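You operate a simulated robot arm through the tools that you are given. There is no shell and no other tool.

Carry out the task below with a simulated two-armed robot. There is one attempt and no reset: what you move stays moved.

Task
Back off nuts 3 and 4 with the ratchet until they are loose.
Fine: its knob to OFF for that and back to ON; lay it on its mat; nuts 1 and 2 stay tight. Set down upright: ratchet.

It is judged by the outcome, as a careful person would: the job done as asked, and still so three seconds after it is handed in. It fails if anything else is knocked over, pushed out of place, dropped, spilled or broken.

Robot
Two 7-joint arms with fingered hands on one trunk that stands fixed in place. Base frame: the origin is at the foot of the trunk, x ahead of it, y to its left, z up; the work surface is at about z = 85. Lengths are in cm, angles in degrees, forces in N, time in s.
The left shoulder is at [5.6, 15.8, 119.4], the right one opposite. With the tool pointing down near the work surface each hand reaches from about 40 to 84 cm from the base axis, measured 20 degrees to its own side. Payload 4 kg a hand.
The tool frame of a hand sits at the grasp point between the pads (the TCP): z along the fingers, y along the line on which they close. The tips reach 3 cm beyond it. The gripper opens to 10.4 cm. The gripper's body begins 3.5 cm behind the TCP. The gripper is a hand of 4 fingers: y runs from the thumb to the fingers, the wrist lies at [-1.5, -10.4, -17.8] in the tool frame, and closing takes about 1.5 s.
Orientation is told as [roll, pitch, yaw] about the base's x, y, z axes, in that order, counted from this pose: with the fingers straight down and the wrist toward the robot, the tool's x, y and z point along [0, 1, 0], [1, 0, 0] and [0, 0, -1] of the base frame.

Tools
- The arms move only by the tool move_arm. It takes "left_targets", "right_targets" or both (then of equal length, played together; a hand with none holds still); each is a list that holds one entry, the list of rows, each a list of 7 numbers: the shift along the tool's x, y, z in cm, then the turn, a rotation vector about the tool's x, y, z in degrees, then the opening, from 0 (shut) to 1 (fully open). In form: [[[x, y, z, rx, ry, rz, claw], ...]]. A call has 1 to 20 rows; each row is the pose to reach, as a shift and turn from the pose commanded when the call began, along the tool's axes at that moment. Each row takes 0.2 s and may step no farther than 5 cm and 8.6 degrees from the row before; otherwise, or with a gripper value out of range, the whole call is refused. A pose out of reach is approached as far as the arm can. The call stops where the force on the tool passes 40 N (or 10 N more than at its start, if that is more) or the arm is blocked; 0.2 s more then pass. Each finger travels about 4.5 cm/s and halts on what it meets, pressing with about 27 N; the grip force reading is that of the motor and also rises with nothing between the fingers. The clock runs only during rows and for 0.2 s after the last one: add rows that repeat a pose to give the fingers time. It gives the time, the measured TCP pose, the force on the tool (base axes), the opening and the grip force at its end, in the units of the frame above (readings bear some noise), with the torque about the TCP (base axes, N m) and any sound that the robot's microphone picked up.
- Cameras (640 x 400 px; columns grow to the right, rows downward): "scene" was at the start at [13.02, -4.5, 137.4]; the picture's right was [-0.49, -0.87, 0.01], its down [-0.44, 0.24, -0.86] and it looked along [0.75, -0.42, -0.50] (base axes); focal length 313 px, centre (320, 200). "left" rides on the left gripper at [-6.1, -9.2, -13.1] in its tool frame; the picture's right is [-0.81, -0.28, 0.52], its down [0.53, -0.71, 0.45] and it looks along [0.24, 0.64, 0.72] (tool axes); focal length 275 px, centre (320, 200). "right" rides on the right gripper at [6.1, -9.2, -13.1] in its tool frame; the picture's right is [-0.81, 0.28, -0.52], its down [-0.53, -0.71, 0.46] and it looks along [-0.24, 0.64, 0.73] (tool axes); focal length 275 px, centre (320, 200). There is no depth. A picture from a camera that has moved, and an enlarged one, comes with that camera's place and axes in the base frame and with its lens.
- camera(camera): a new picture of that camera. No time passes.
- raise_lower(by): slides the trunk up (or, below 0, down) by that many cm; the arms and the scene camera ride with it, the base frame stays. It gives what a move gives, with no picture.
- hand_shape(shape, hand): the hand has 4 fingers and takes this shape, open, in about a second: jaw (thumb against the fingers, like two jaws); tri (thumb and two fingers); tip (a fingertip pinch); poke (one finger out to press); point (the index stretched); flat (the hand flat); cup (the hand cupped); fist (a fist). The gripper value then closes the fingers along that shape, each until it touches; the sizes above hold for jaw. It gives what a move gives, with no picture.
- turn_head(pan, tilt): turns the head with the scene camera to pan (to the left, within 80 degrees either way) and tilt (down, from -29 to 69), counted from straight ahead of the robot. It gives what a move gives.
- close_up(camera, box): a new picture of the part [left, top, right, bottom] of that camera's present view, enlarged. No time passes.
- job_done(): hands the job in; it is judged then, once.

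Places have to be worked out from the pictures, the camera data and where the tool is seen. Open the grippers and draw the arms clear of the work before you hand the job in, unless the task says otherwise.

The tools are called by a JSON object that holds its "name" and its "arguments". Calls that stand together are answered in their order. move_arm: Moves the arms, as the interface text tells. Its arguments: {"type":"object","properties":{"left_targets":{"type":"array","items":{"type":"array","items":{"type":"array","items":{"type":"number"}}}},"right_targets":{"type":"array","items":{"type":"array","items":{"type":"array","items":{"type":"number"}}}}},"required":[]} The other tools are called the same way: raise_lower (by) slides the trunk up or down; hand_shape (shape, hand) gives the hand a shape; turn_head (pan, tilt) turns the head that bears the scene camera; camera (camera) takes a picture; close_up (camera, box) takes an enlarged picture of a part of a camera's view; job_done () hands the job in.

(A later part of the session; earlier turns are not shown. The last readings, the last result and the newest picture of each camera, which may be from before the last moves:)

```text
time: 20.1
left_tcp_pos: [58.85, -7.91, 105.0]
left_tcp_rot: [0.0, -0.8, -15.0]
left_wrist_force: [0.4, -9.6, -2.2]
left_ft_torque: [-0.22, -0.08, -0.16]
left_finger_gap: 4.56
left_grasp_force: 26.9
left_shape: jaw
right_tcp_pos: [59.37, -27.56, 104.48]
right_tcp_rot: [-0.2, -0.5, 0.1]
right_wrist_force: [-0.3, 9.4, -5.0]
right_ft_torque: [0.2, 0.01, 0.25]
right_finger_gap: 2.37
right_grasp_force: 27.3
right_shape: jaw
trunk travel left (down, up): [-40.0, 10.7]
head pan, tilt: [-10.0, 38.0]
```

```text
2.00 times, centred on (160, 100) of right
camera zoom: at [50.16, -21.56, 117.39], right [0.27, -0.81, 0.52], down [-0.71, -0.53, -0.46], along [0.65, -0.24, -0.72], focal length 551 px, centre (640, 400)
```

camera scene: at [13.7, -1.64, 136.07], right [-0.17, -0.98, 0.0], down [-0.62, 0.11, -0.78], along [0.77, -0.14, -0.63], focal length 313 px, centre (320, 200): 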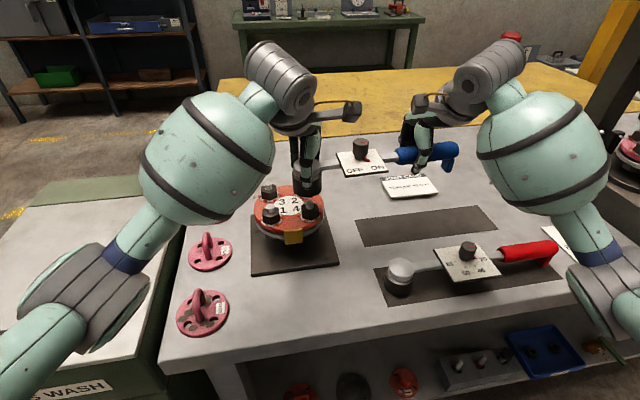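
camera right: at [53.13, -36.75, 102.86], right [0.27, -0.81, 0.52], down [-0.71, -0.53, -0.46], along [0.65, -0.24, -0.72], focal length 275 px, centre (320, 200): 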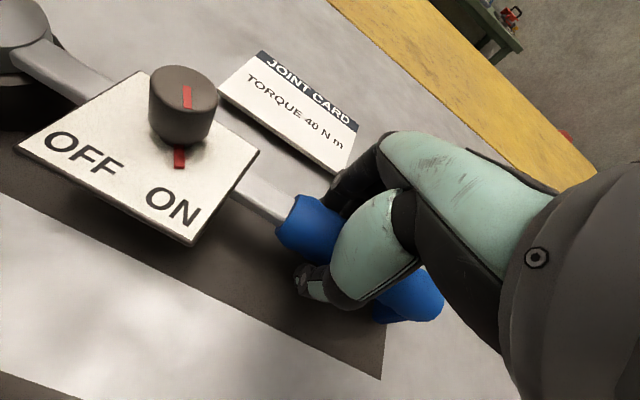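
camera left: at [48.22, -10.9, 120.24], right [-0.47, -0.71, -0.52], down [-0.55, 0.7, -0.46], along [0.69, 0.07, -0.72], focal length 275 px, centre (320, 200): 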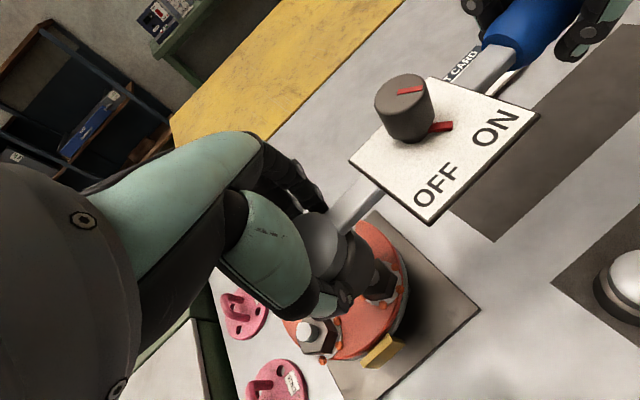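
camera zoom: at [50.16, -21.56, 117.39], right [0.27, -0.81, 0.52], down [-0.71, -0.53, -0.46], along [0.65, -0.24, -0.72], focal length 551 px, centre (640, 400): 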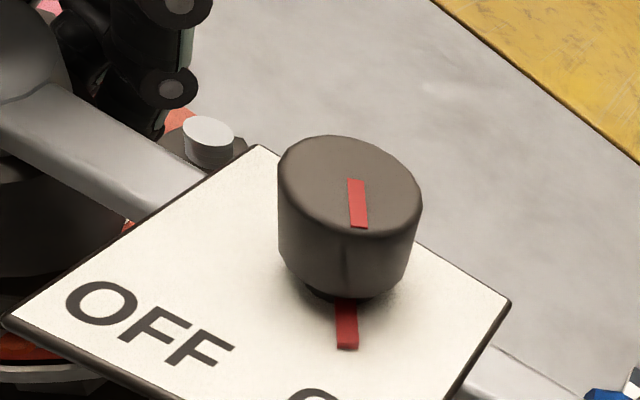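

Sideways the socket now lines up with nut 4 within about a millimetre, and the left view agrees in x. I lower both hands slowly and watch the vertical force.

{"name": "move_arm", "arguments": {"left_targets": [[[0, 0, 0.5, 0, 0, 0, 0], [0, 0, 1.0, 0, 0, 0, 0], [0, 0, 1.5, 0, 0, 0, 0], [0, 0, 2.0, 0, 0, 0, 0], [0, 0, 2.0, 0, 0, 0, 0]]], "right_targets": [[[0, 0, 0.5, 0, 0, 0, 0], [0, 0, 1.0, 0, 0, 0, 0], [0, 0, 1.5, 0, 0, 0, 0], [0, 0, 2.0, 0, 0, 0, 0], [0, 0, 2.0, 0, 0, 0, 0]]]}}

{"name": "close_up", "arguments": {"camera": "scene", "box": [240, 150, 368, 230]}}

{"name": "close_up", "arguments": {"camera": "left", "box": [270, 190, 430, 370]}}

```text
time: 21.3
left_tcp_pos: [58.83, -8.0, 103.03]
left_tcp_rot: [0.2, -0.6, -15.0]
left_wrist_force: [0.8, -8.8, -3.2]
left_ft_torque: [-0.2, -0.11, -0.17]
left_finger_gap: 4.58
left_grasp_force: 27.1
left_shape: jaw
right_tcp_pos: [59.57, -27.75, 102.35]
right_tcp_rot: [0.0, -0.6, 0.0]
right_wrist_force: [-0.5, 8.1, -4.7]
right_ft_torque: [0.15, 0.08, 0.23]
right_finger_gap: 2.39
right_grasp_force: 26.4
right_shape: jaw
trunk travel left (down, up): [-40.0, 10.7]
head pan, tilt: [-10.0, 38.0]
```

```text
5.00 times, centred on (304, 190) of scene
camera zoom: at [13.7, -1.6, 136.07], right [-0.17, -0.98, 0.0], down [-0.62, 0.11, -0.78], along [0.77, -0.14, -0.63], focal length 1565 px, centre (400, 250)
```

zoom: 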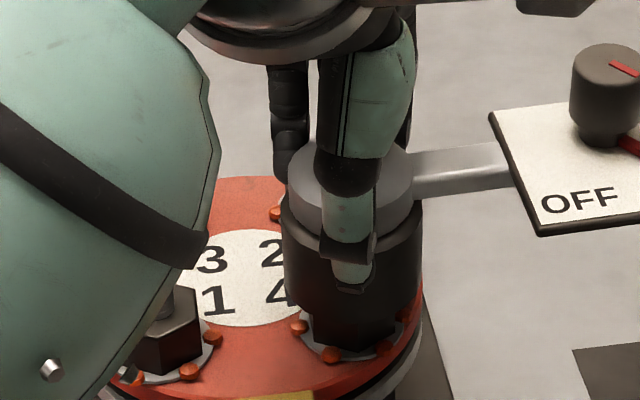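

```text
2.22 times, centred on (350, 280) of left
camera zoom: at [48.27, -11.46, 115.97], right [-0.47, -0.71, -0.52], down [-0.55, 0.7, -0.46], along [0.69, 0.07, -0.72], focal length 612 px, centre (253, 22)
```

zoom: 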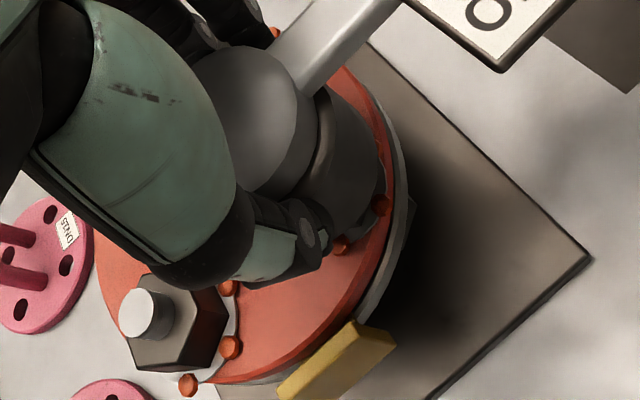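

The stud is now inside the socket with no contact force. I continue downward in small steps.

{"name": "move_arm", "arguments": {"left_targets": [[[0, 0, 0.4, 0, 0, 0, 0], [0, 0, 0.8, 0, 0, 0, 0], [0, 0, 1.2, 0, 0, 0, 0], [0, 0, 1.6, 0, 0, 0, 0], [0, 0, 1.6, 0, 0, 0, 0]]], "right_targets": [[[0, 0, 0.4, 0, 0, 0, 0], [0, 0, 0.8, 0, 0, 0, 0], [0, 0, 1.2, 0, 0, 0, 0], [0, 0, 1.6, 0, 0, 0, 0], [0, 0, 1.6, 0, 0, 0, 0]]]}}

{"name": "close_up", "arguments": {"camera": "scene", "box": [240, 150, 368, 230]}}

```text
time: 22.5
left_tcp_pos: [59.0, -8.01, 101.34]
left_tcp_rot: [0.2, -0.6, -15.0]
left_wrist_force: [-0.9, -6.6, -2.7]
left_ft_torque: [-0.22, -0.05, -0.2]
left_finger_gap: 4.57
left_grasp_force: 27.0
left_shape: jaw
right_tcp_pos: [59.43, -27.82, 100.77]
right_tcp_rot: [-0.1, -0.5, 0.0]
right_wrist_force: [-0.2, 7.9, -5.2]
right_ft_torque: [0.16, 0.08, 0.23]
right_finger_gap: 2.37
right_grasp_force: 26.8
right_shape: jaw
trunk travel left (down, up): [-40.0, 10.7]
head pan, tilt: [-10.0, 38.0]
```

```text
5.00 times, centred on (304, 190) of scene
camera zoom: at [13.7, -1.61, 136.07], right [-0.17, -0.98, 0.0], down [-0.62, 0.11, -0.78], along [0.77, -0.14, -0.63], focal length 1565 px, centre (400, 250)
```

zoom: 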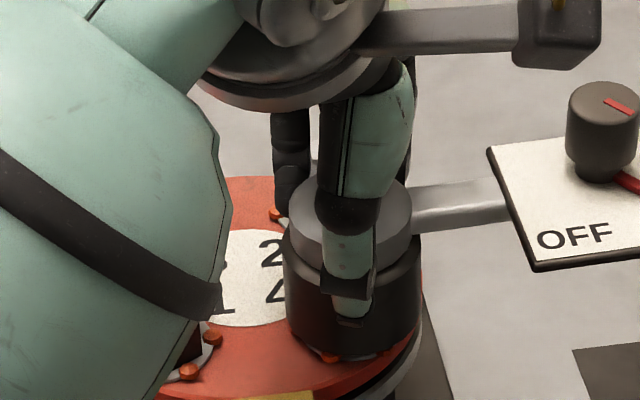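

Still free, with the socket well down over the nut. I keep lowering gently until it seats.

{"name": "move_arm", "arguments": {"left_targets": [[[0, 0, 0.3, 0, 0, 0, 0], [0, 0, 0.6, 0, 0, 0, 0], [0, 0, 0.8, 0, 0, 0, 0], [0, 0, 0.8, 0, 0, 0, 0]]], "right_targets": [[[0, 0, 0.3, 0, 0, 0, 0], [0, 0, 0.6, 0, 0, 0, 0], [0, 0, 0.8, 0, 0, 0, 0], [0, 0, 0.8, 0, 0, 0, 0]]]}}

{"name": "close_up", "arguments": {"camera": "scene", "box": [240, 150, 368, 230]}}

{"name": "close_up", "arguments": {"camera": "left", "box": [270, 190, 430, 370]}}

```text
time: 23.5
left_tcp_pos: [58.77, -8.12, 100.47]
left_tcp_rot: [0.1, -0.6, -14.9]
left_wrist_force: [1.1, -6.1, -0.3]
left_ft_torque: [-0.13, -0.1, -0.16]
left_finger_gap: 4.52
left_grasp_force: 27.1
left_shape: jaw
right_tcp_pos: [59.58, -27.84, 100.06]
right_tcp_rot: [-0.1, -0.5, 0.0]
right_wrist_force: [0.2, 5.3, -4.5]
right_ft_torque: [0.15, 0.1, 0.23]
right_finger_gap: 2.38
right_grasp_force: 26.9
right_shape: jaw
trunk travel left (down, up): [-40.0, 10.7]
head pan, tilt: [-10.0, 38.0]
```

```text
5.00 times, centred on (304, 190) of scene
camera zoom: at [13.69, -1.61, 136.07], right [-0.17, -0.98, 0.0], down [-0.62, 0.11, -0.78], along [0.77, -0.14, -0.63], focal length 1565 px, centre (400, 250)
```

zoom: 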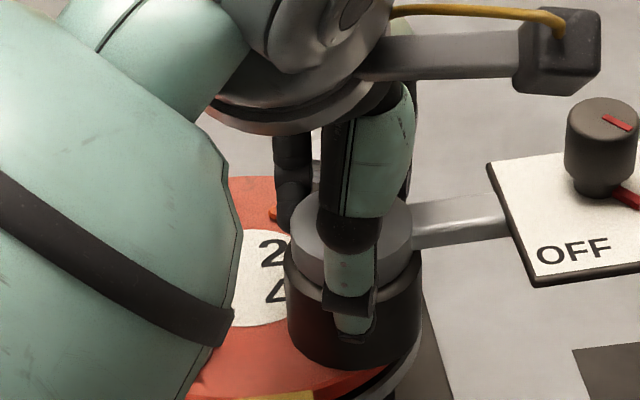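

```text
2.22 times, centred on (350, 280) of left
camera zoom: at [48.3, -11.5, 113.53], right [-0.47, -0.71, -0.52], down [-0.55, 0.7, -0.46], along [0.69, 0.07, -0.72], focal length 612 px, centre (253, 22)
```

zoom: 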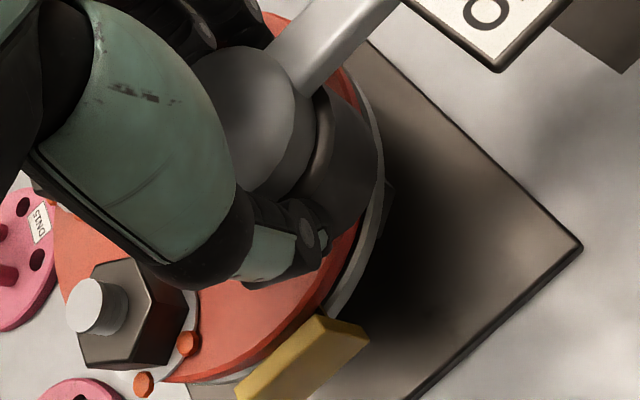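

The left hand's load has dropped to nearly zero, so the socket is about to rest. I lower up to 0.5 cm more to confirm seating.

{"name": "move_arm", "arguments": {"left_targets": [[[0, 0, 0.2, 0, 0, 0, 0], [0, 0, 0.4, 0, 0, 0, 0], [0, 0, 0.5, 0, 0, 0, 0], [0, 0, 0.5, 0, 0, 0, 0]]], "right_targets": [[[0, 0, 0.2, 0, 0, 0, 0], [0, 0, 0.4, 0, 0, 0, 0], [0, 0, 0.5, 0, 0, 0, 0], [0, 0, 0.5, 0, 0, 0, 0]]]}}

{"name": "close_up", "arguments": {"camera": "scene", "box": [240, 150, 368, 230]}}

```text
time: 24.5
left_tcp_pos: [58.93, -8.18, 100.46]
left_tcp_rot: [0.1, -0.7, -14.9]
left_wrist_force: [-0.1, -3.5, 13.5]
left_ft_torque: [-0.01, 0.18, -0.14]
left_finger_gap: 4.6
left_grasp_force: 27.1
left_shape: jaw
right_tcp_pos: [59.47, -27.76, 99.62]
right_tcp_rot: [-0.1, -0.6, 0.0]
right_wrist_force: [0.5, 0.4, -3.9]
right_ft_torque: [0.15, 0.18, 0.08]
right_finger_gap: 2.42
right_grasp_force: 27.1
right_shape: jaw
trunk travel left (down, up): [-40.0, 10.7]
head pan, tilt: [-10.0, 38.0]
```

```text
5.00 times, centred on (304, 190) of scene
camera zoom: at [13.52, -1.63, 136.1], right [-0.17, -0.98, 0.0], down [-0.62, 0.11, -0.78], along [0.77, -0.14, -0.63], focal length 1565 px, centre (400, 250)
```

zoom: 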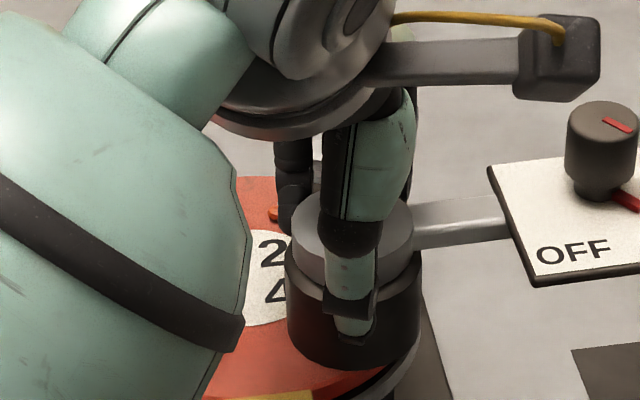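

The socket is seated on nut 4 (13 N of contact, head 10.1 cm above its mat height). I level the handle by 0.3 cm, open the left hand only part way so its fingers stay off nut 2, and lift it straight up.

{"name": "move_arm", "arguments": {"left_targets": [[[0, 0, -0.4, 0, 0, 0, 0], [0, 0, -0.4, 0, 0, 0, 0.3], [0, 0, -0.4, 0, 0, 0, 0.62], [0, 0, -0.4, 0, 0, 0, 0.62], [0, 0, -0.4, 0, 0, 0, 0.62], [0, 0, -2, 0, 0, 0, 0.62], [0, 0, -5, 0, 0, 0, 0.62], [0, 0, -8, 0, 0, 0, 0.62], [0, 0, -11, 0, 0, 0, 0.62], [0, 0, -11, 0, 0, 0, 0.62]]], "right_targets": [[[0, 0, -0.2, 0, 0, 0, 0], [0, 0, -0.3, 0, 0, 0, 0], [0, 0, -0.3, 0, 0, 0, 0], [0, 0, -0.3, 0, 0, 0, 0], [0, 0, -0.3, 0, 0, 0, 0], [0, 0, -0.3, 0, 0, 0, 0], [0, 0, -0.3, 0, 0, 0, 0], [0, 0, -0.3, 0, 0, 0, 0], [0, 0, -0.3, 0, 0, 0, 0], [0, 0, -0.3, 0, 0, 0, 0]]]}}

{"name": "camera", "arguments": {"camera": "left"}}

{"name": "camera", "arguments": {"camera": "scene"}}

{"name": "camera", "arguments": {"camera": "right"}}

```text
time: 26.7
left_tcp_pos: [58.69, -8.02, 111.16]
left_tcp_rot: [0.2, -0.6, -15.1]
left_wrist_force: [-0.4, 0.1, 0.2]
left_ft_torque: [0.0, 0.0, -0.03]
left_finger_gap: 6.39
left_grasp_force: 0.1
left_shape: jaw
right_tcp_pos: [59.58, -27.68, 100.0]
right_tcp_rot: [-0.1, -0.5, -0.1]
right_wrist_force: [-1.1, -0.3, -4.1]
right_ft_torque: [0.1, 0.07, 0.12]
right_finger_gap: 2.41
right_grasp_force: 27.1
right_shape: jaw
trunk travel left (down, up): [-40.0, 10.7]
head pan, tilt: [-10.0, 38.0]
```

```text
taken
camera left: at [48.13, -11.44, 124.14], right [-0.47, -0.71, -0.52], down [-0.55, 0.7, -0.46], along [0.69, 0.07, -0.72], focal length 275 px, centre (320, 200)
```

left: 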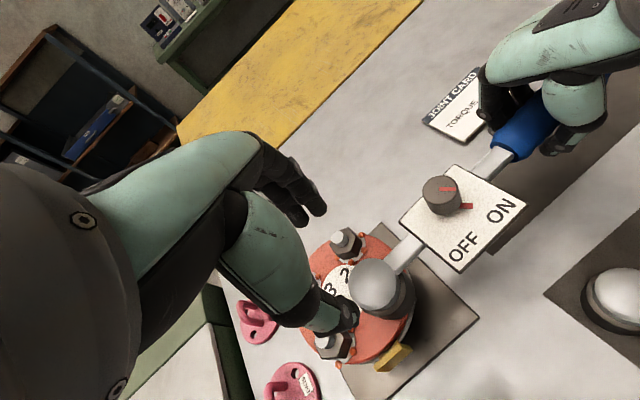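

```text
taken
camera scene: at [13.68, -1.6, 136.07], right [-0.17, -0.98, 0.0], down [-0.62, 0.11, -0.78], along [0.77, -0.14, -0.63], focal length 313 px, centre (320, 200)
```

scene: 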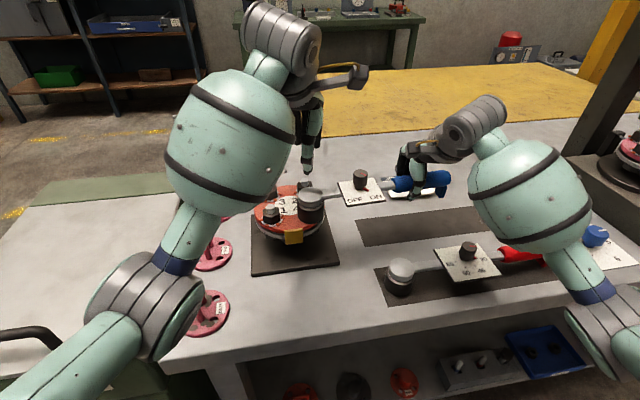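

```text
taken
camera right: at [50.31, -21.54, 112.91], right [0.27, -0.81, 0.52], down [-0.71, -0.53, -0.46], along [0.65, -0.24, -0.72], focal length 275 px, centre (320, 200)
```

right: 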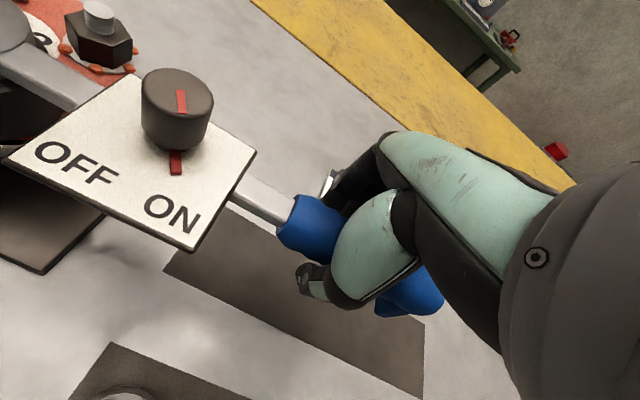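

The ratchet stays put, level on nut 4 with the right hand on its handle. The knob is near (58.7,-17.0), top z≈104.6, pointer at ON, with OFF about 90° clockwise from above. I bring the left hand over the knob.

{"name": "move_arm", "arguments": {"left_targets": [[[-2.2, 0.6, 0, 0, 0, -3, 0.62], [-4.4, 1.2, 0, 0, 0, -6, 0.62], [-6.6, 1.8, 0, 0, 0, -9, 0.62], [-8.7, 2.33, 0, 0, 0, -10, 0.62], [-8.7, 2.33, 1.5, 0, 0, -10, 0.62], [-8.7, 2.33, 1.5, 0, 0, -10, 0.62]]]}}

{"name": "camera", "arguments": {"camera": "left"}}

{"name": "close_up", "arguments": {"camera": "scene", "box": [240, 100, 480, 250]}}

{"name": "camera", "arguments": {"camera": "right"}}

```text
time: 28.1
left_tcp_pos: [58.66, -17.15, 109.64]
left_tcp_rot: [0.2, -0.7, -4.9]
left_wrist_force: [-0.2, 0.4, 0.2]
left_ft_torque: [0.0, -0.03, 0.0]
left_finger_gap: 6.43
left_grasp_force: 0.1
left_shape: jaw
right_tcp_pos: [59.52, -27.83, 100.13]
right_tcp_rot: [0.0, -0.5, 0.0]
right_wrist_force: [-0.3, -1.3, -3.5]
right_ft_torque: [0.06, 0.07, 0.06]
right_finger_gap: 2.42
right_grasp_force: 26.8
right_shape: jaw
trunk travel left (down, up): [-40.0, 10.7]
head pan, tilt: [-10.0, 38.0]
```

```text
taken
camera left: at [48.88, -22.42, 122.62], right [-0.34, -0.78, -0.52], down [-0.66, 0.59, -0.46], along [0.67, 0.19, -0.72], focal length 275 px, centre (320, 200)
```

left: 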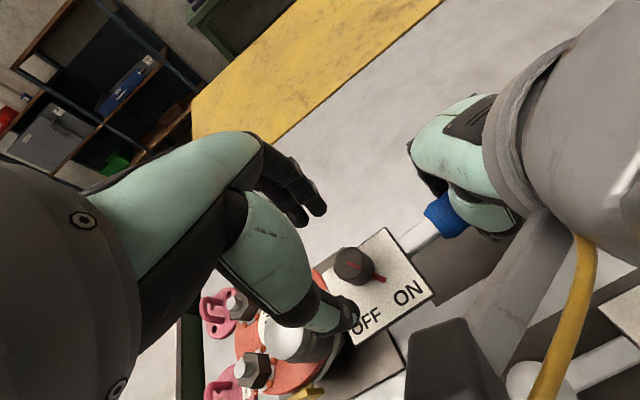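

```text
2.67 times, centred on (360, 175) of scene
camera zoom: at [13.65, -1.62, 136.08], right [-0.17, -0.98, 0.0], down [-0.62, 0.11, -0.78], along [0.77, -0.14, -0.63], focal length 835 px, centre (213, 267)
```

zoom: 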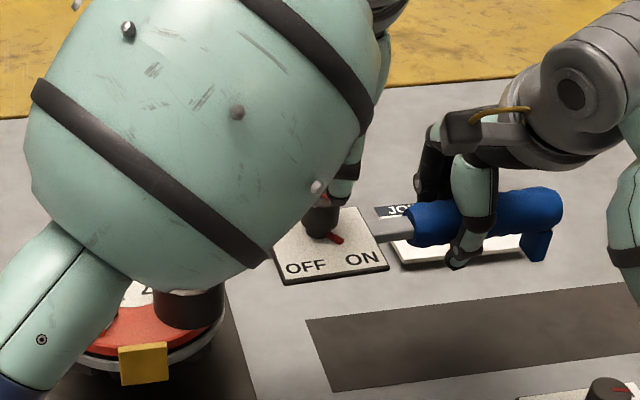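

```text
taken
camera right: at [50.28, -21.56, 112.92], right [0.27, -0.81, 0.52], down [-0.71, -0.53, -0.46], along [0.65, -0.24, -0.72], focal length 275 px, centre (320, 200)
```

right: 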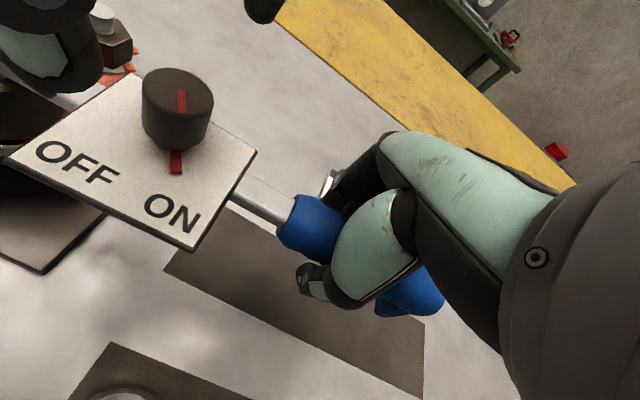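

The knob top looks to be at (58.6,-17.5,104.4). At this yaw the left palm would come down near the right hand's camera, so I test in the air how far the left wrist can swing clockwise (toward +y).

{"name": "move_arm", "arguments": {"left_targets": [[[-0.4, 0, 0, 0, 0, 8, 0.62], [-0.4, 0, 0, 0, 0, 16, 0.62], [-0.4, 0, 0, 0, 0, 24, 0.62], [-0.4, 0, 0, 0, 0, 32, 0.62], [-0.4, 0, 0, 0, 0, 40, 0.62], [-0.4, 0, 0, 0, 0, 48, 0.62], [-0.4, 0, 0, 0, 0, 56, 0.62], [-0.4, 0, 0, 0, 0, 64, 0.62], [-0.4, 0, 0, 0, 0, 72, 0.62], [-0.4, 0, 0, 0, 0, 80, 0.62], [-0.4, 0, 0, 0, 0, 88, 0.62], [-0.4, 0, 0, 0, 0, 96, 0.62], [-0.4, 0, 0, 0, 0, 104, 0.62], [-0.4, 0, 0, 0, 0, 110, 0.62]]]}}

{"name": "camera", "arguments": {"camera": "scene"}}

{"name": "camera", "arguments": {"camera": "left"}}

```text
time: 31.1
left_tcp_pos: [58.79, -17.16, 109.4]
left_tcp_rot: [0.6, 0.3, -109.0]
left_wrist_force: [-0.5, -0.1, 0.5]
left_ft_torque: [-0.04, -0.02, -0.03]
left_finger_gap: 6.4
left_grasp_force: 0.1
left_shape: jaw
left hand out of reach, approached as far as the arm can: row 13, 14
right_tcp_pos: [59.62, -27.63, 99.85]
right_tcp_rot: [-0.1, -0.5, 0.2]
right_wrist_force: [0.0, 0.8, -5.4]
right_ft_torque: [0.04, 0.06, 0.09]
right_finger_gap: 2.4
right_grasp_force: 26.8
right_shape: jaw
trunk travel left (down, up): [-40.0, 10.7]
head pan, tilt: [-10.0, 38.0]
```

```text
taken
camera scene: at [13.71, -1.59, 136.07], right [-0.17, -0.98, 0.0], down [-0.62, 0.11, -0.78], along [0.77, -0.14, -0.63], focal length 313 px, centre (320, 200)
```

scene: 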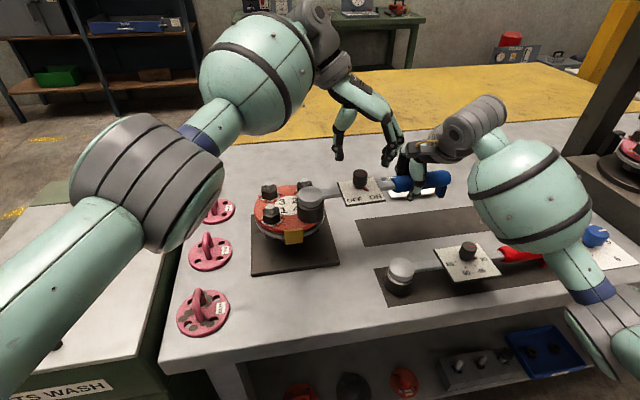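

```text
taken
camera left: at [55.88, -6.47, 122.56], right [-0.67, 0.52, -0.52], down [0.74, 0.5, -0.45], along [0.03, -0.69, -0.72], focal length 275 px, centre (320, 200)
```

left: 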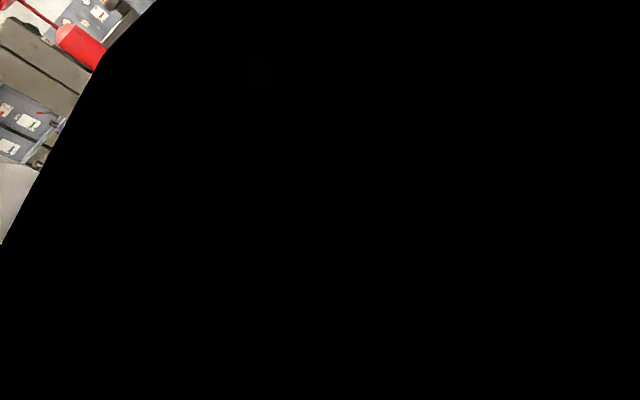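

The left wrist can swing to about -109°, but its fingers then crowd the right hand, so I'll turn the knob in two bites between about -25° and -75°. I swing back to about -25°.

{"name": "move_arm", "arguments": {"left_targets": [[[0, 0, 0, 0, 0, -7.6, 0.62], [0, 0, 0, 0, 0, -15.2, 0.62], [0, 0, 0, 0, 0, -22.8, 0.62], [0, 0, 0, 0, 0, -30.4, 0.62], [0, 0, 0, 0, 0, -38, 0.62], [0, 0, 0, 0, 0, -45.6, 0.62], [0, 0, 0, 0, 0, -53.2, 0.62], [0, 0, 0, 0, 0, -60.8, 0.62], [0, 0, 0, 0, 0, -68.4, 0.62], [0, 0, 0, 0, 0, -76, 0.62], [0, 0, 0, 0, 0, -84, 0.62], [0, 0, 0, 0, 0, -84, 0.62]]]}}

{"name": "camera", "arguments": {"camera": "left"}}

{"name": "camera", "arguments": {"camera": "right"}}

{"name": "close_up", "arguments": {"camera": "scene", "box": [240, 100, 480, 250]}}

```text
time: 33.7
left_tcp_pos: [58.01, -16.8, 109.39]
left_tcp_rot: [0.4, -0.5, -24.8]
left_wrist_force: [0.1, 0.3, -0.2]
left_ft_torque: [0.02, -0.02, 0.02]
left_finger_gap: 6.4
left_grasp_force: 0.1
left_shape: jaw
right_tcp_pos: [59.48, -27.67, 99.98]
right_tcp_rot: [-0.2, -0.5, -0.1]
right_wrist_force: [-0.6, -1.0, -5.7]
right_ft_torque: [0.05, 0.07, 0.07]
right_finger_gap: 2.39
right_grasp_force: 27.3
right_shape: jaw
trunk travel left (down, up): [-40.0, 10.7]
head pan, tilt: [-10.0, 38.0]
```

```text
taken
camera left: at [46.99, -18.43, 122.37], right [-0.58, -0.62, -0.52], down [-0.42, 0.78, -0.46], along [0.7, -0.05, -0.72], focal length 275 px, centre (320, 200)
```

left: 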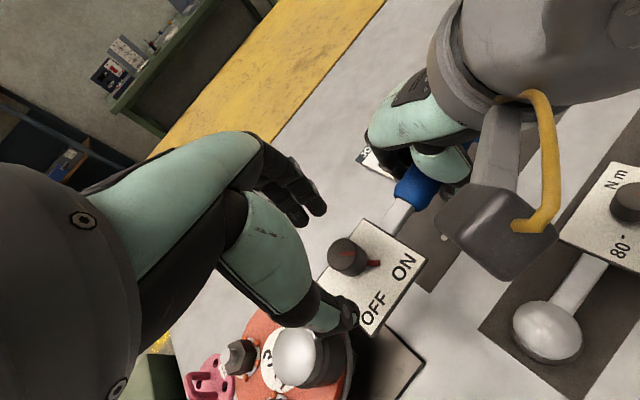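

```text
taken
camera right: at [50.31, -21.54, 112.91], right [0.27, -0.81, 0.52], down [-0.71, -0.53, -0.46], along [0.65, -0.24, -0.72], focal length 275 px, centre (320, 200)
```

right: 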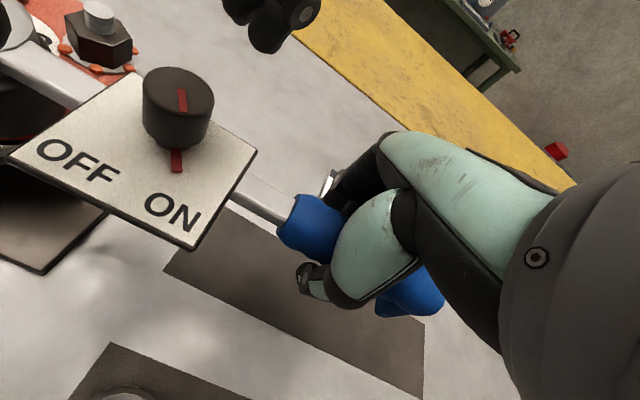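

```text
2.67 times, centred on (360, 175) of scene
camera zoom: at [13.68, -1.59, 136.07], right [-0.17, -0.98, 0.0], down [-0.62, 0.11, -0.78], along [0.77, -0.14, -0.63], focal length 835 px, centre (213, 267)
```

zoom: 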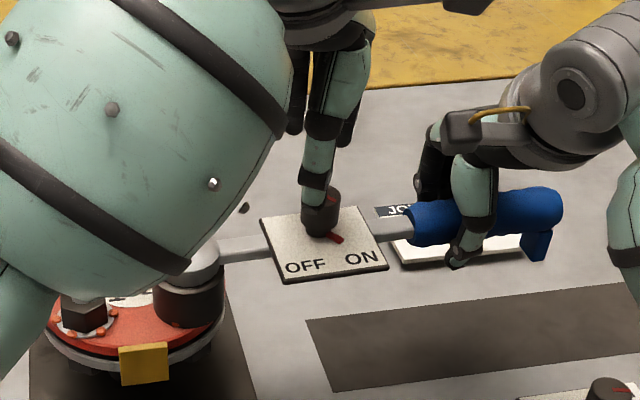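

The left TCP has drifted to (58.0,-16.8) while the knob is at about (58.65,-17.45). I correct and lower over the knob with the fingers straddling it.

{"name": "move_arm", "arguments": {"left_targets": [[[-0.31, 0.86, 0.5, 0, 0, 0, 0.62], [-0.31, 0.86, 1.5, 0, 0, 0, 0.62], [-0.31, 0.86, 2.5, 0, 0, 0, 0.62], [-0.31, 0.86, 3.3, 0, 0, 0, 0.62], [-0.31, 0.86, 3.3, 0, 0, 0, 0.62]]]}}

{"name": "close_up", "arguments": {"camera": "left", "box": [220, 140, 460, 380]}}

{"name": "camera", "arguments": {"camera": "right"}}

{"name": "close_up", "arguments": {"camera": "scene", "box": [280, 130, 440, 230]}}

```text
time: 34.9
left_tcp_pos: [58.88, -17.52, 106.15]
left_tcp_rot: [0.2, -0.6, -25.0]
left_wrist_force: [-0.3, -0.5, -0.2]
left_ft_torque: [-0.01, 0.03, 0.02]
left_finger_gap: 6.43
left_grasp_force: 0.0
left_shape: jaw
right_tcp_pos: [59.6, -27.84, 100.06]
right_tcp_rot: [0.0, -0.5, 0.0]
right_wrist_force: [0.0, 0.5, -5.1]
right_ft_torque: [0.05, 0.07, 0.06]
right_finger_gap: 2.41
right_grasp_force: 26.9
right_shape: jaw
trunk travel left (down, up): [-40.0, 10.7]
head pan, tilt: [-10.0, 38.0]
```

```text
1.67 times, centred on (340, 260) of left
camera zoom: at [47.81, -19.16, 119.1], right [-0.59, -0.62, -0.52], down [-0.42, 0.78, -0.46], along [0.7, -0.05, -0.72], focal length 459 px, centre (287, 100)
```

zoom: 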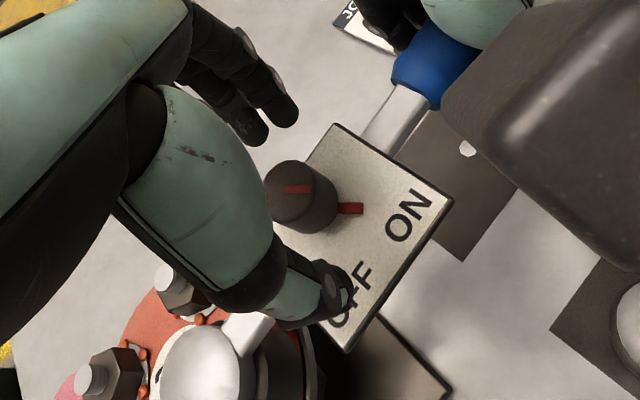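

```text
taken
camera right: at [50.29, -21.55, 112.91], right [0.27, -0.81, 0.52], down [-0.71, -0.53, -0.46], along [0.65, -0.24, -0.72], focal length 275 px, centre (320, 200)
```

right: 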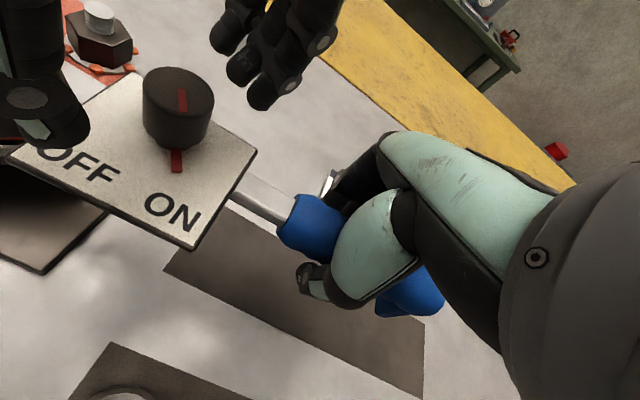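

```text
4.00 times, centred on (360, 180) of scene
camera zoom: at [13.66, -1.61, 136.07], right [-0.17, -0.98, 0.0], down [-0.62, 0.11, -0.78], along [0.77, -0.14, -0.63], focal length 1252 px, centre (160, 280)
```

zoom: 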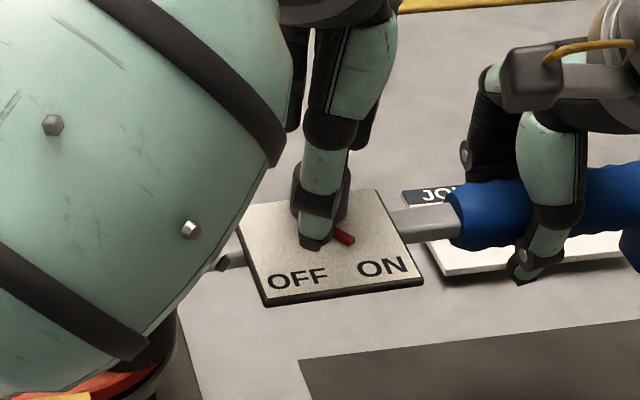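

Thumb and fingers straddle the knob evenly. I lower 0.4 cm and close on it.

{"name": "move_arm", "arguments": {"left_targets": [[[0, 0, 0.4, 0, 0, 0, 0.62], [0, 0, 0.4, 0, 0, 0, 0.5], [0, 0, 0.4, 0, 0, 0, 0.4], [0, 0, 0.4, 0, 0, 0, 0.3], [0, 0, 0.4, 0, 0, 0, 0.2], [0, 0, 0.4, 0, 0, 0, 0.1], [0, 0, 0.4, 0, 0, 0, 0], [0, 0, 0.4, 0, 0, 0, 0], [0, 0, 0.4, 0, 0, 0, 0]]]}}

{"name": "close_up", "arguments": {"camera": "left", "box": [220, 140, 460, 380]}}

{"name": "close_up", "arguments": {"camera": "scene", "box": [280, 130, 440, 230]}}

```text
time: 36.9
left_tcp_pos: [58.82, -17.37, 105.63]
left_tcp_rot: [0.4, -0.6, -24.9]
left_wrist_force: [0.0, -0.7, -0.4]
left_ft_torque: [-0.04, -0.05, -0.01]
left_finger_gap: 1.9
left_grasp_force: 26.2
left_shape: jaw
right_tcp_pos: [59.56, -27.69, 100.03]
right_tcp_rot: [-0.1, -0.5, 0.0]
right_wrist_force: [0.7, -0.6, -3.8]
right_ft_torque: [0.07, 0.09, 0.1]
right_finger_gap: 2.37
right_grasp_force: 26.7
right_shape: jaw
trunk travel left (down, up): [-40.0, 10.7]
head pan, tilt: [-10.0, 38.0]
```

```text
1.67 times, centred on (340, 260) of left
camera zoom: at [47.76, -19.15, 118.66], right [-0.59, -0.62, -0.52], down [-0.42, 0.78, -0.46], along [0.7, -0.05, -0.72], focal length 459 px, centre (287, 100)
```

zoom: 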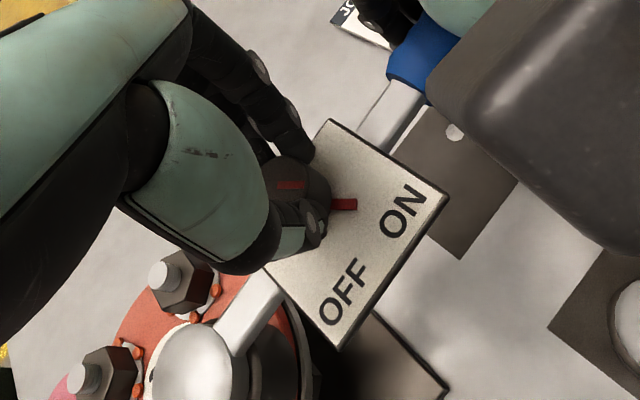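

```text
4.00 times, centred on (360, 180) of scene
camera zoom: at [13.68, -1.6, 136.07], right [-0.17, -0.98, 0.0], down [-0.62, 0.11, -0.78], along [0.77, -0.14, -0.63], focal length 1252 px, centre (160, 280)
```

zoom: 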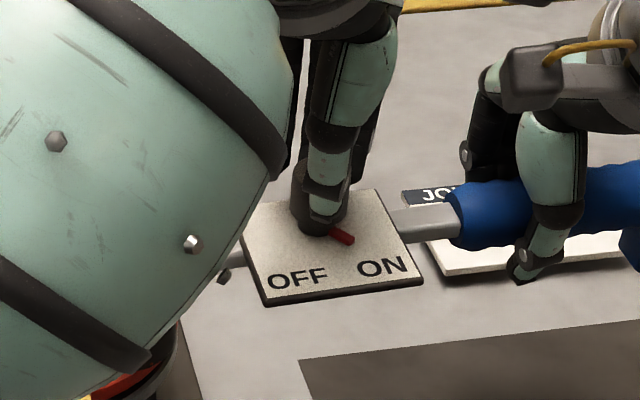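

The knob is gripped (1.9 cm). I turn it clockwise (seen from above) about 48° and look.

{"name": "move_arm", "arguments": {"left_targets": [[[0, 0, 0, 0, 0, 8, 0], [0, 0, 0, 0, 0, 16, 0], [0, 0, 0, 0, 0, 24, 0], [0, 0, 0, 0, 0, 32, 0], [0, 0, 0, 0, 0, 40, 0], [0, 0, 0, 0, 0, 48, 0], [0, 0, 0, 0, 0, 48, 0]]]}}

{"name": "camera", "arguments": {"camera": "left"}}

{"name": "close_up", "arguments": {"camera": "scene", "box": [280, 130, 440, 230]}}

{"name": "camera", "arguments": {"camera": "right"}}

```text
time: 38.5
left_tcp_pos: [58.77, -17.35, 105.66]
left_tcp_rot: [0.6, -0.1, -73.0]
left_wrist_force: [-1.6, 10.4, 1.6]
left_ft_torque: [0.29, 0.02, 0.06]
left_finger_gap: 1.83
left_grasp_force: 26.7
left_shape: jaw
right_tcp_pos: [59.49, -27.77, 100.02]
right_tcp_rot: [-0.2, -0.4, -0.1]
right_wrist_force: [0.4, -6.6, -8.0]
right_ft_torque: [-0.02, 0.11, -0.03]
right_finger_gap: 2.39
right_grasp_force: 26.9
right_shape: jaw
trunk travel left (down, up): [-40.0, 10.7]
head pan, tilt: [-10.0, 38.0]
```

```text
taken
camera left: at [50.1, -10.33, 118.65], right [-0.85, 0.03, -0.53], down [0.31, 0.84, -0.45], along [0.43, -0.55, -0.72], focal length 275 px, centre (320, 200)
```

left: 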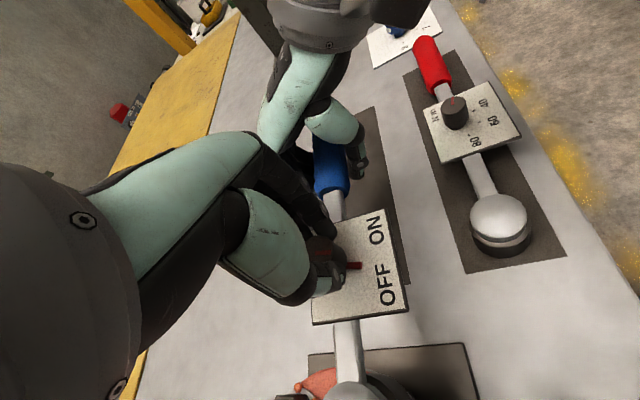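

```text
4.00 times, centred on (360, 180) of scene
camera zoom: at [13.67, -1.56, 136.07], right [-0.17, -0.98, 0.0], down [-0.62, 0.11, -0.78], along [0.77, -0.14, -0.63], focal length 1252 px, centre (160, 280)
```

zoom: 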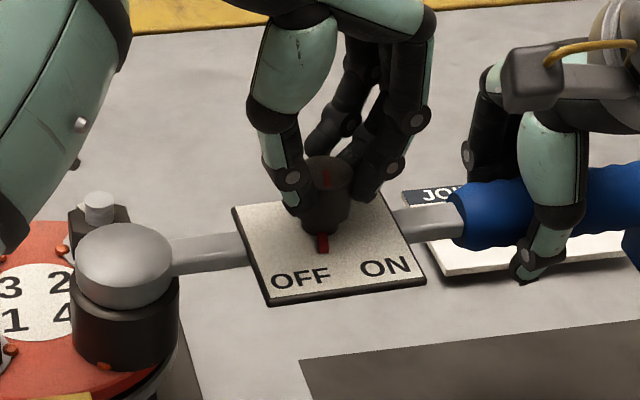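

```text
taken
camera right: at [50.3, -21.54, 112.9], right [0.27, -0.81, 0.52], down [-0.71, -0.53, -0.46], along [0.65, -0.25, -0.72], focal length 275 px, centre (320, 200)
```

right: 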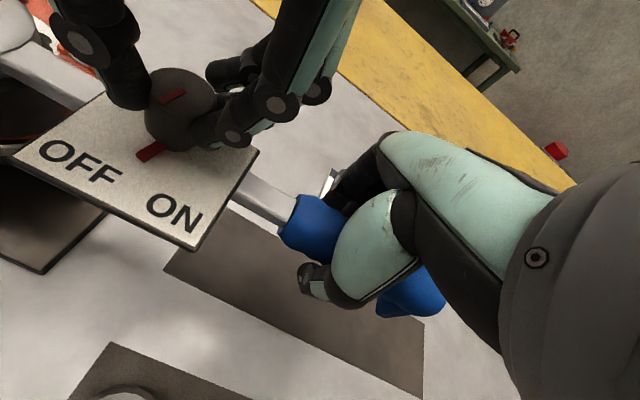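

The pointer has moved about halfway, and the left fingers still clear the right hand. I continue turning about 24° and check.

{"name": "move_arm", "arguments": {"left_targets": [[[0, 0, 0, 0, 0, 8, 0], [0, 0, 0, 0, 0, 16, 0], [0, 0, 0, 0, 0, 24, 0], [0, 0, 0, 0, 0, 24, 0]]]}}

{"name": "close_up", "arguments": {"camera": "scene", "box": [280, 130, 440, 230]}}

{"name": "camera", "arguments": {"camera": "right"}}

```text
time: 39.5
left_tcp_pos: [59.01, -17.53, 105.65]
left_tcp_rot: [0.6, 0.1, -96.9]
left_wrist_force: [-2.1, 17.1, 3.7]
left_ft_torque: [0.54, -0.01, 0.01]
left_finger_gap: 1.8
left_grasp_force: 27.2
left_shape: jaw
right_tcp_pos: [59.66, -27.59, 100.04]
right_tcp_rot: [-0.3, -0.5, 0.0]
right_wrist_force: [1.6, -12.0, -9.5]
right_ft_torque: [-0.08, 0.11, -0.1]
right_finger_gap: 2.39
right_grasp_force: 27.4
right_shape: jaw
trunk travel left (down, up): [-40.0, 10.7]
head pan, tilt: [-10.0, 38.0]
```

```text
4.00 times, centred on (360, 180) of scene
camera zoom: at [13.68, -1.54, 136.07], right [-0.17, -0.98, 0.0], down [-0.62, 0.11, -0.78], along [0.77, -0.14, -0.63], focal length 1252 px, centre (160, 280)
```

zoom: 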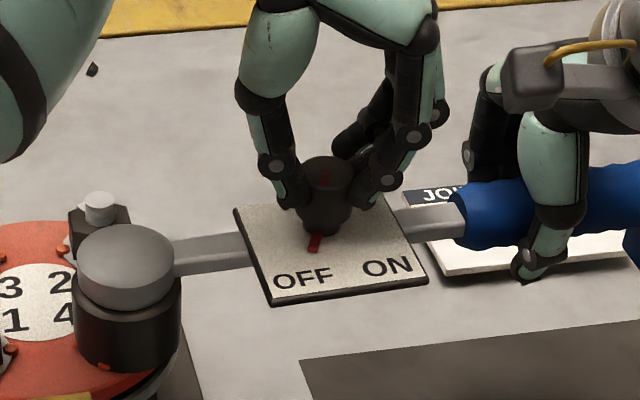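

```text
taken
camera right: at [50.31, -21.52, 112.9], right [0.27, -0.81, 0.52], down [-0.71, -0.53, -0.46], along [0.65, -0.25, -0.72], focal length 275 px, centre (320, 200)
```

right: 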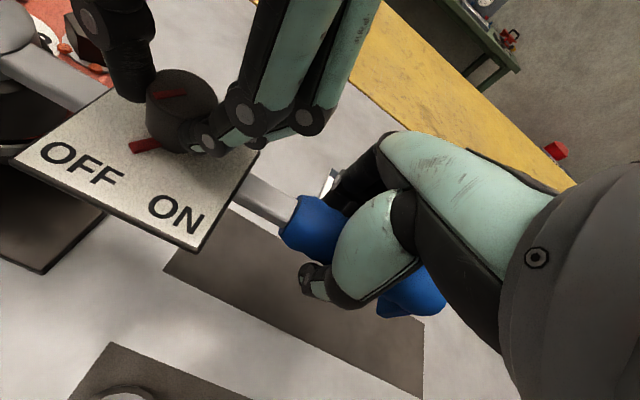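

The pointer is now about 72° round, not quite at OFF, and the left arm nears its limit. I release, lift, swing back and regrip for the rest.

{"name": "move_arm", "arguments": {"left_targets": [[[0, 0, 0, 0, 0, 0, 0.2], [0, 0, 0, 0, 0, 0, 0.4], [0, 0, 0, 0, 0, 0, 0.5], [0, 0, 0, 0, 0, 0, 0.5], [0, 0, -1.5, 0, 0, 0, 0.5], [0, 0, -3, 0, 0, 0, 0.5], [0, 0, -3, 0, 0, -8, 0.5], [0, 0, -3, 0, 0, -16, 0.5], [0, 0, -3, 0, 0, -24, 0.5], [0, 0, -3, 0, 0, -32, 0.5], [0, 0, -3, 0, 0, -40, 0.5], [0, 0, -3, 0, 0, -46, 0.5], [0, 0, -3, 0, 0, -46, 0.5]]]}}

{"name": "close_up", "arguments": {"camera": "left", "box": [220, 140, 460, 380]}}

{"name": "close_up", "arguments": {"camera": "scene", "box": [280, 130, 440, 230]}}

{"name": "camera", "arguments": {"camera": "right"}}

```text
time: 42.3
left_tcp_pos: [58.64, -17.45, 108.65]
left_tcp_rot: [0.5, -0.3, -50.7]
left_wrist_force: [0.1, 0.4, -0.7]
left_ft_torque: [-0.02, 0.0, 0.02]
left_finger_gap: 5.15
left_grasp_force: 0.0
left_shape: jaw
right_tcp_pos: [59.63, -27.75, 100.07]
right_tcp_rot: [-0.1, -0.4, 0.0]
right_wrist_force: [-0.9, 0.8, -4.6]
right_ft_torque: [0.05, 0.1, 0.09]
right_finger_gap: 2.31
right_grasp_force: 27.2
right_shape: jaw
trunk travel left (down, up): [-40.0, 10.7]
head pan, tilt: [-10.0, 38.0]
```

```text
1.67 times, centred on (340, 260) of left
camera zoom: at [48.06, -14.16, 121.69], right [-0.8, -0.3, -0.53], down [-0.03, 0.89, -0.46], along [0.6, -0.35, -0.72], focal length 459 px, centre (287, 100)
```

zoom: 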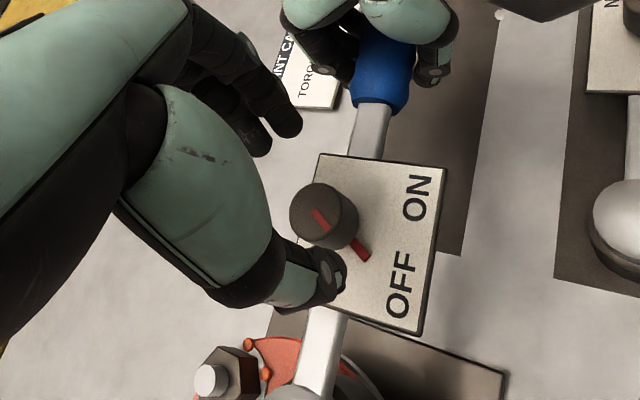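

```text
4.00 times, centred on (360, 180) of scene
camera zoom: at [13.67, -1.6, 136.07], right [-0.17, -0.98, 0.0], down [-0.62, 0.11, -0.78], along [0.77, -0.14, -0.63], focal length 1252 px, centre (160, 280)
```

zoom: 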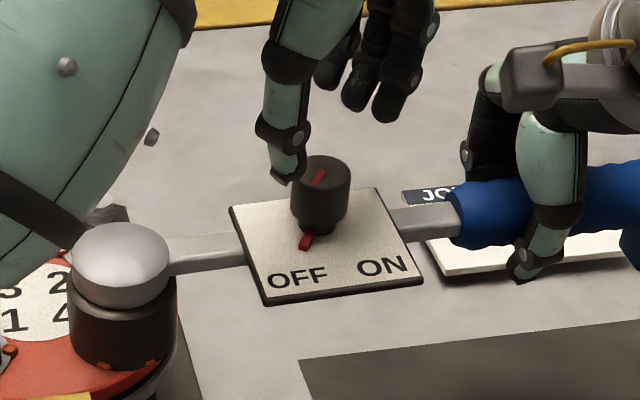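

```text
taken
camera right: at [50.3, -21.54, 112.91], right [0.27, -0.81, 0.52], down [-0.71, -0.53, -0.46], along [0.65, -0.24, -0.72], focal length 275 px, centre (320, 200)
```

right: 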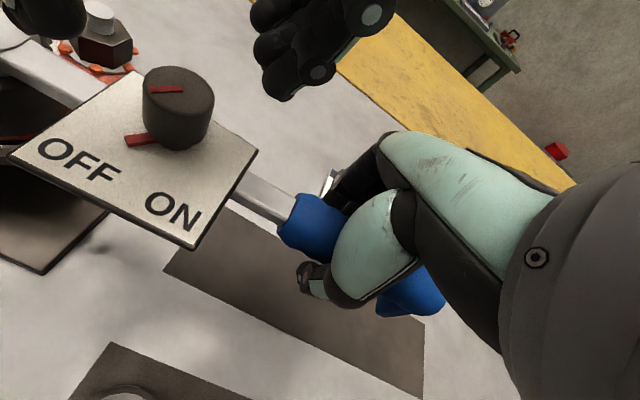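

The left view shows the pointer now exactly in line with the OFF label. I take the left hand up and away, then I'll make the first loosening stroke.

{"name": "move_arm", "arguments": {"left_targets": [[[0, 0, -4, 0, 0, 0, 0.5], [0, 0, -8, 0, 0, 0, 0.5], [2.4, -3.8, -8, 0, 0, -7, 0.5], [4.7, -7.5, -8, 0, 0, -14, 0.5], [7.1, -11.3, -8, 0, 0, -21, 0.5], [9.5, -15, -8, 0, 0, -28, 0.5], [11.85, -18.8, -8, 0, 0, -35, 0.5], [11.85, -18.8, -8, 0, 0, -35, 0.5]]]}}

{"name": "camera", "arguments": {"camera": "scene"}}

{"name": "close_up", "arguments": {"camera": "scene", "box": [230, 130, 450, 268]}}

```text
time: 44.1
left_tcp_pos: [56.17, 4.29, 116.96]
left_tcp_rot: [0.3, -0.5, -15.9]
left_wrist_force: [-0.7, 0.4, -0.3]
left_ft_torque: [-0.02, -0.01, 0.02]
left_finger_gap: 5.17
left_grasp_force: 0.0
left_shape: jaw
right_tcp_pos: [59.62, -27.71, 99.97]
right_tcp_rot: [0.0, -0.5, 0.1]
right_wrist_force: [-1.1, 1.1, -4.3]
right_ft_torque: [0.08, 0.09, 0.06]
right_finger_gap: 2.37
right_grasp_force: 27.3
right_shape: jaw
trunk travel left (down, up): [-40.0, 10.7]
head pan, tilt: [-10.0, 38.0]
```

```text
taken
camera scene: at [13.67, -1.73, 136.07], right [-0.17, -0.98, 0.0], down [-0.62, 0.11, -0.78], along [0.77, -0.14, -0.63], focal length 313 px, centre (320, 200)
```

scene: 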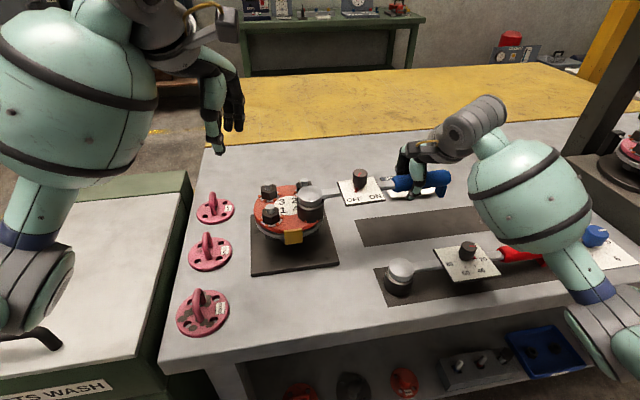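

```text
2.90 times, centred on (340, 199) of scene
camera zoom: at [13.67, -1.73, 136.07], right [-0.17, -0.98, 0.0], down [-0.62, 0.11, -0.78], along [0.77, -0.14, -0.63], focal length 907 px, centre (262, 203)
```

zoom: 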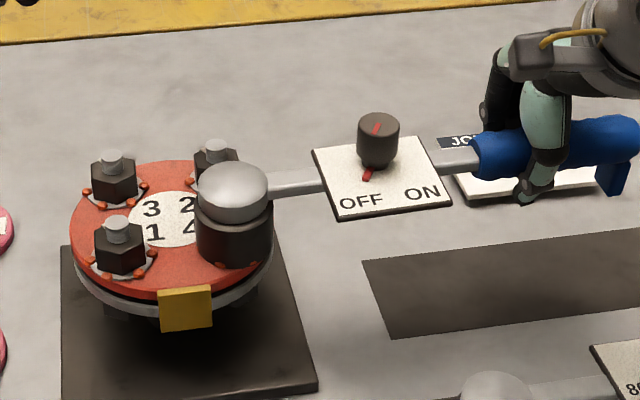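

The knob is at OFF and the left arm is clear. I start the counter-clockwise (loosening) stroke of 12° about nut 4 and read force and sound.

{"name": "move_arm", "arguments": {"right_targets": [[[0.11, 1.38, 0, 0, 0, -4, 0], [0.31, 2.75, 0, 0, 0, -8, 0], [0.61, 4.1, 0, 0, 0, -12, 0], [0.61, 4.1, 0, 0, 0, -12, 0]]]}}

{"name": "close_up", "arguments": {"camera": "scene", "box": [230, 130, 450, 268]}}

```text
time: 45.1
left_tcp_pos: [56.23, 4.34, 116.98]
left_tcp_rot: [0.2, -0.7, -16.0]
left_wrist_force: [0.9, -0.2, 0.1]
left_ft_torque: [0.02, 0.04, 0.03]
left_finger_gap: 5.15
left_grasp_force: 0.0
left_shape: jaw
right_tcp_pos: [63.73, -27.03, 99.98]
right_tcp_rot: [-0.2, -0.6, 12.2]
right_wrist_force: [-2.0, -1.3, -4.4]
right_ft_torque: [0.03, 0.13, 0.05]
right_finger_gap: 2.4
right_grasp_force: 27.0
right_shape: jaw
trunk travel left (down, up): [-40.0, 10.7]
head pan, tilt: [-10.0, 38.0]
```

```text
2.90 times, centred on (340, 199) of scene
camera zoom: at [13.61, -1.64, 136.08], right [-0.17, -0.98, 0.0], down [-0.62, 0.11, -0.78], along [0.77, -0.14, -0.63], focal length 907 px, centre (262, 203)
```

zoom: 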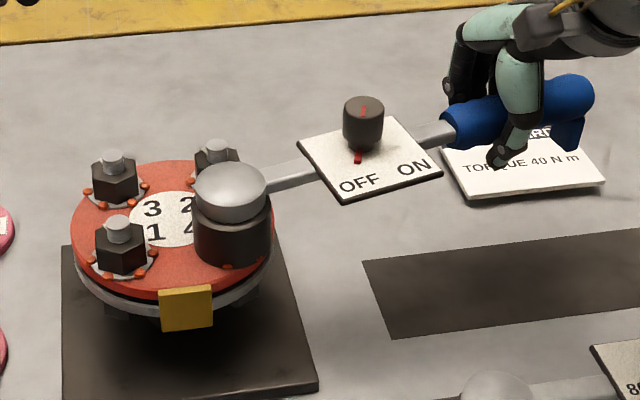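

The handle swung 12° almost freely, which is play or slack so far. I continue the stroke another 16°.

{"name": "move_arm", "arguments": {"right_targets": [[[0.1, 1.38, 0, 0, 0, -4, 0], [0.31, 2.75, 0, 0, 0, -8, 0], [0.6, 4.1, 0, 0, 0, -12, 0], [1.0, 5.42, 0, 0, 0, -16, 0], [1.0, 5.42, 0, 0, 0, -16, 0]]]}}

{"name": "close_up", "arguments": {"camera": "scene", "box": [230, 130, 450, 268]}}

```text
time: 46.3
left_tcp_pos: [56.23, 4.44, 116.94]
left_tcp_rot: [0.2, -0.7, -16.0]
left_wrist_force: [-0.1, 0.0, 0.5]
left_ft_torque: [0.0, -0.02, 0.02]
left_finger_gap: 5.17
left_grasp_force: 0.0
left_shape: jaw
right_tcp_pos: [68.85, -24.95, 100.12]
right_tcp_rot: [-0.4, -0.6, 28.1]
right_wrist_force: [-0.5, -0.6, -5.3]
right_ft_torque: [0.01, 0.1, 0.09]
right_finger_gap: 2.38
right_grasp_force: 27.0
right_shape: jaw
trunk travel left (down, up): [-40.0, 10.7]
head pan, tilt: [-10.0, 38.0]
```

```text
2.90 times, centred on (340, 199) of scene
camera zoom: at [13.65, -1.63, 136.08], right [-0.17, -0.98, 0.0], down [-0.62, 0.11, -0.78], along [0.77, -0.14, -0.63], focal length 907 px, centre (262, 203)
```

zoom: 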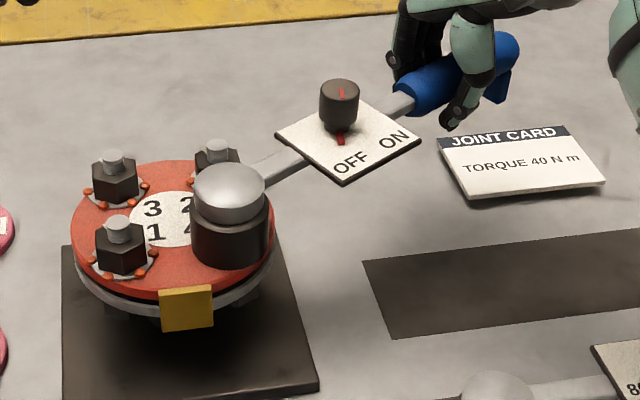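

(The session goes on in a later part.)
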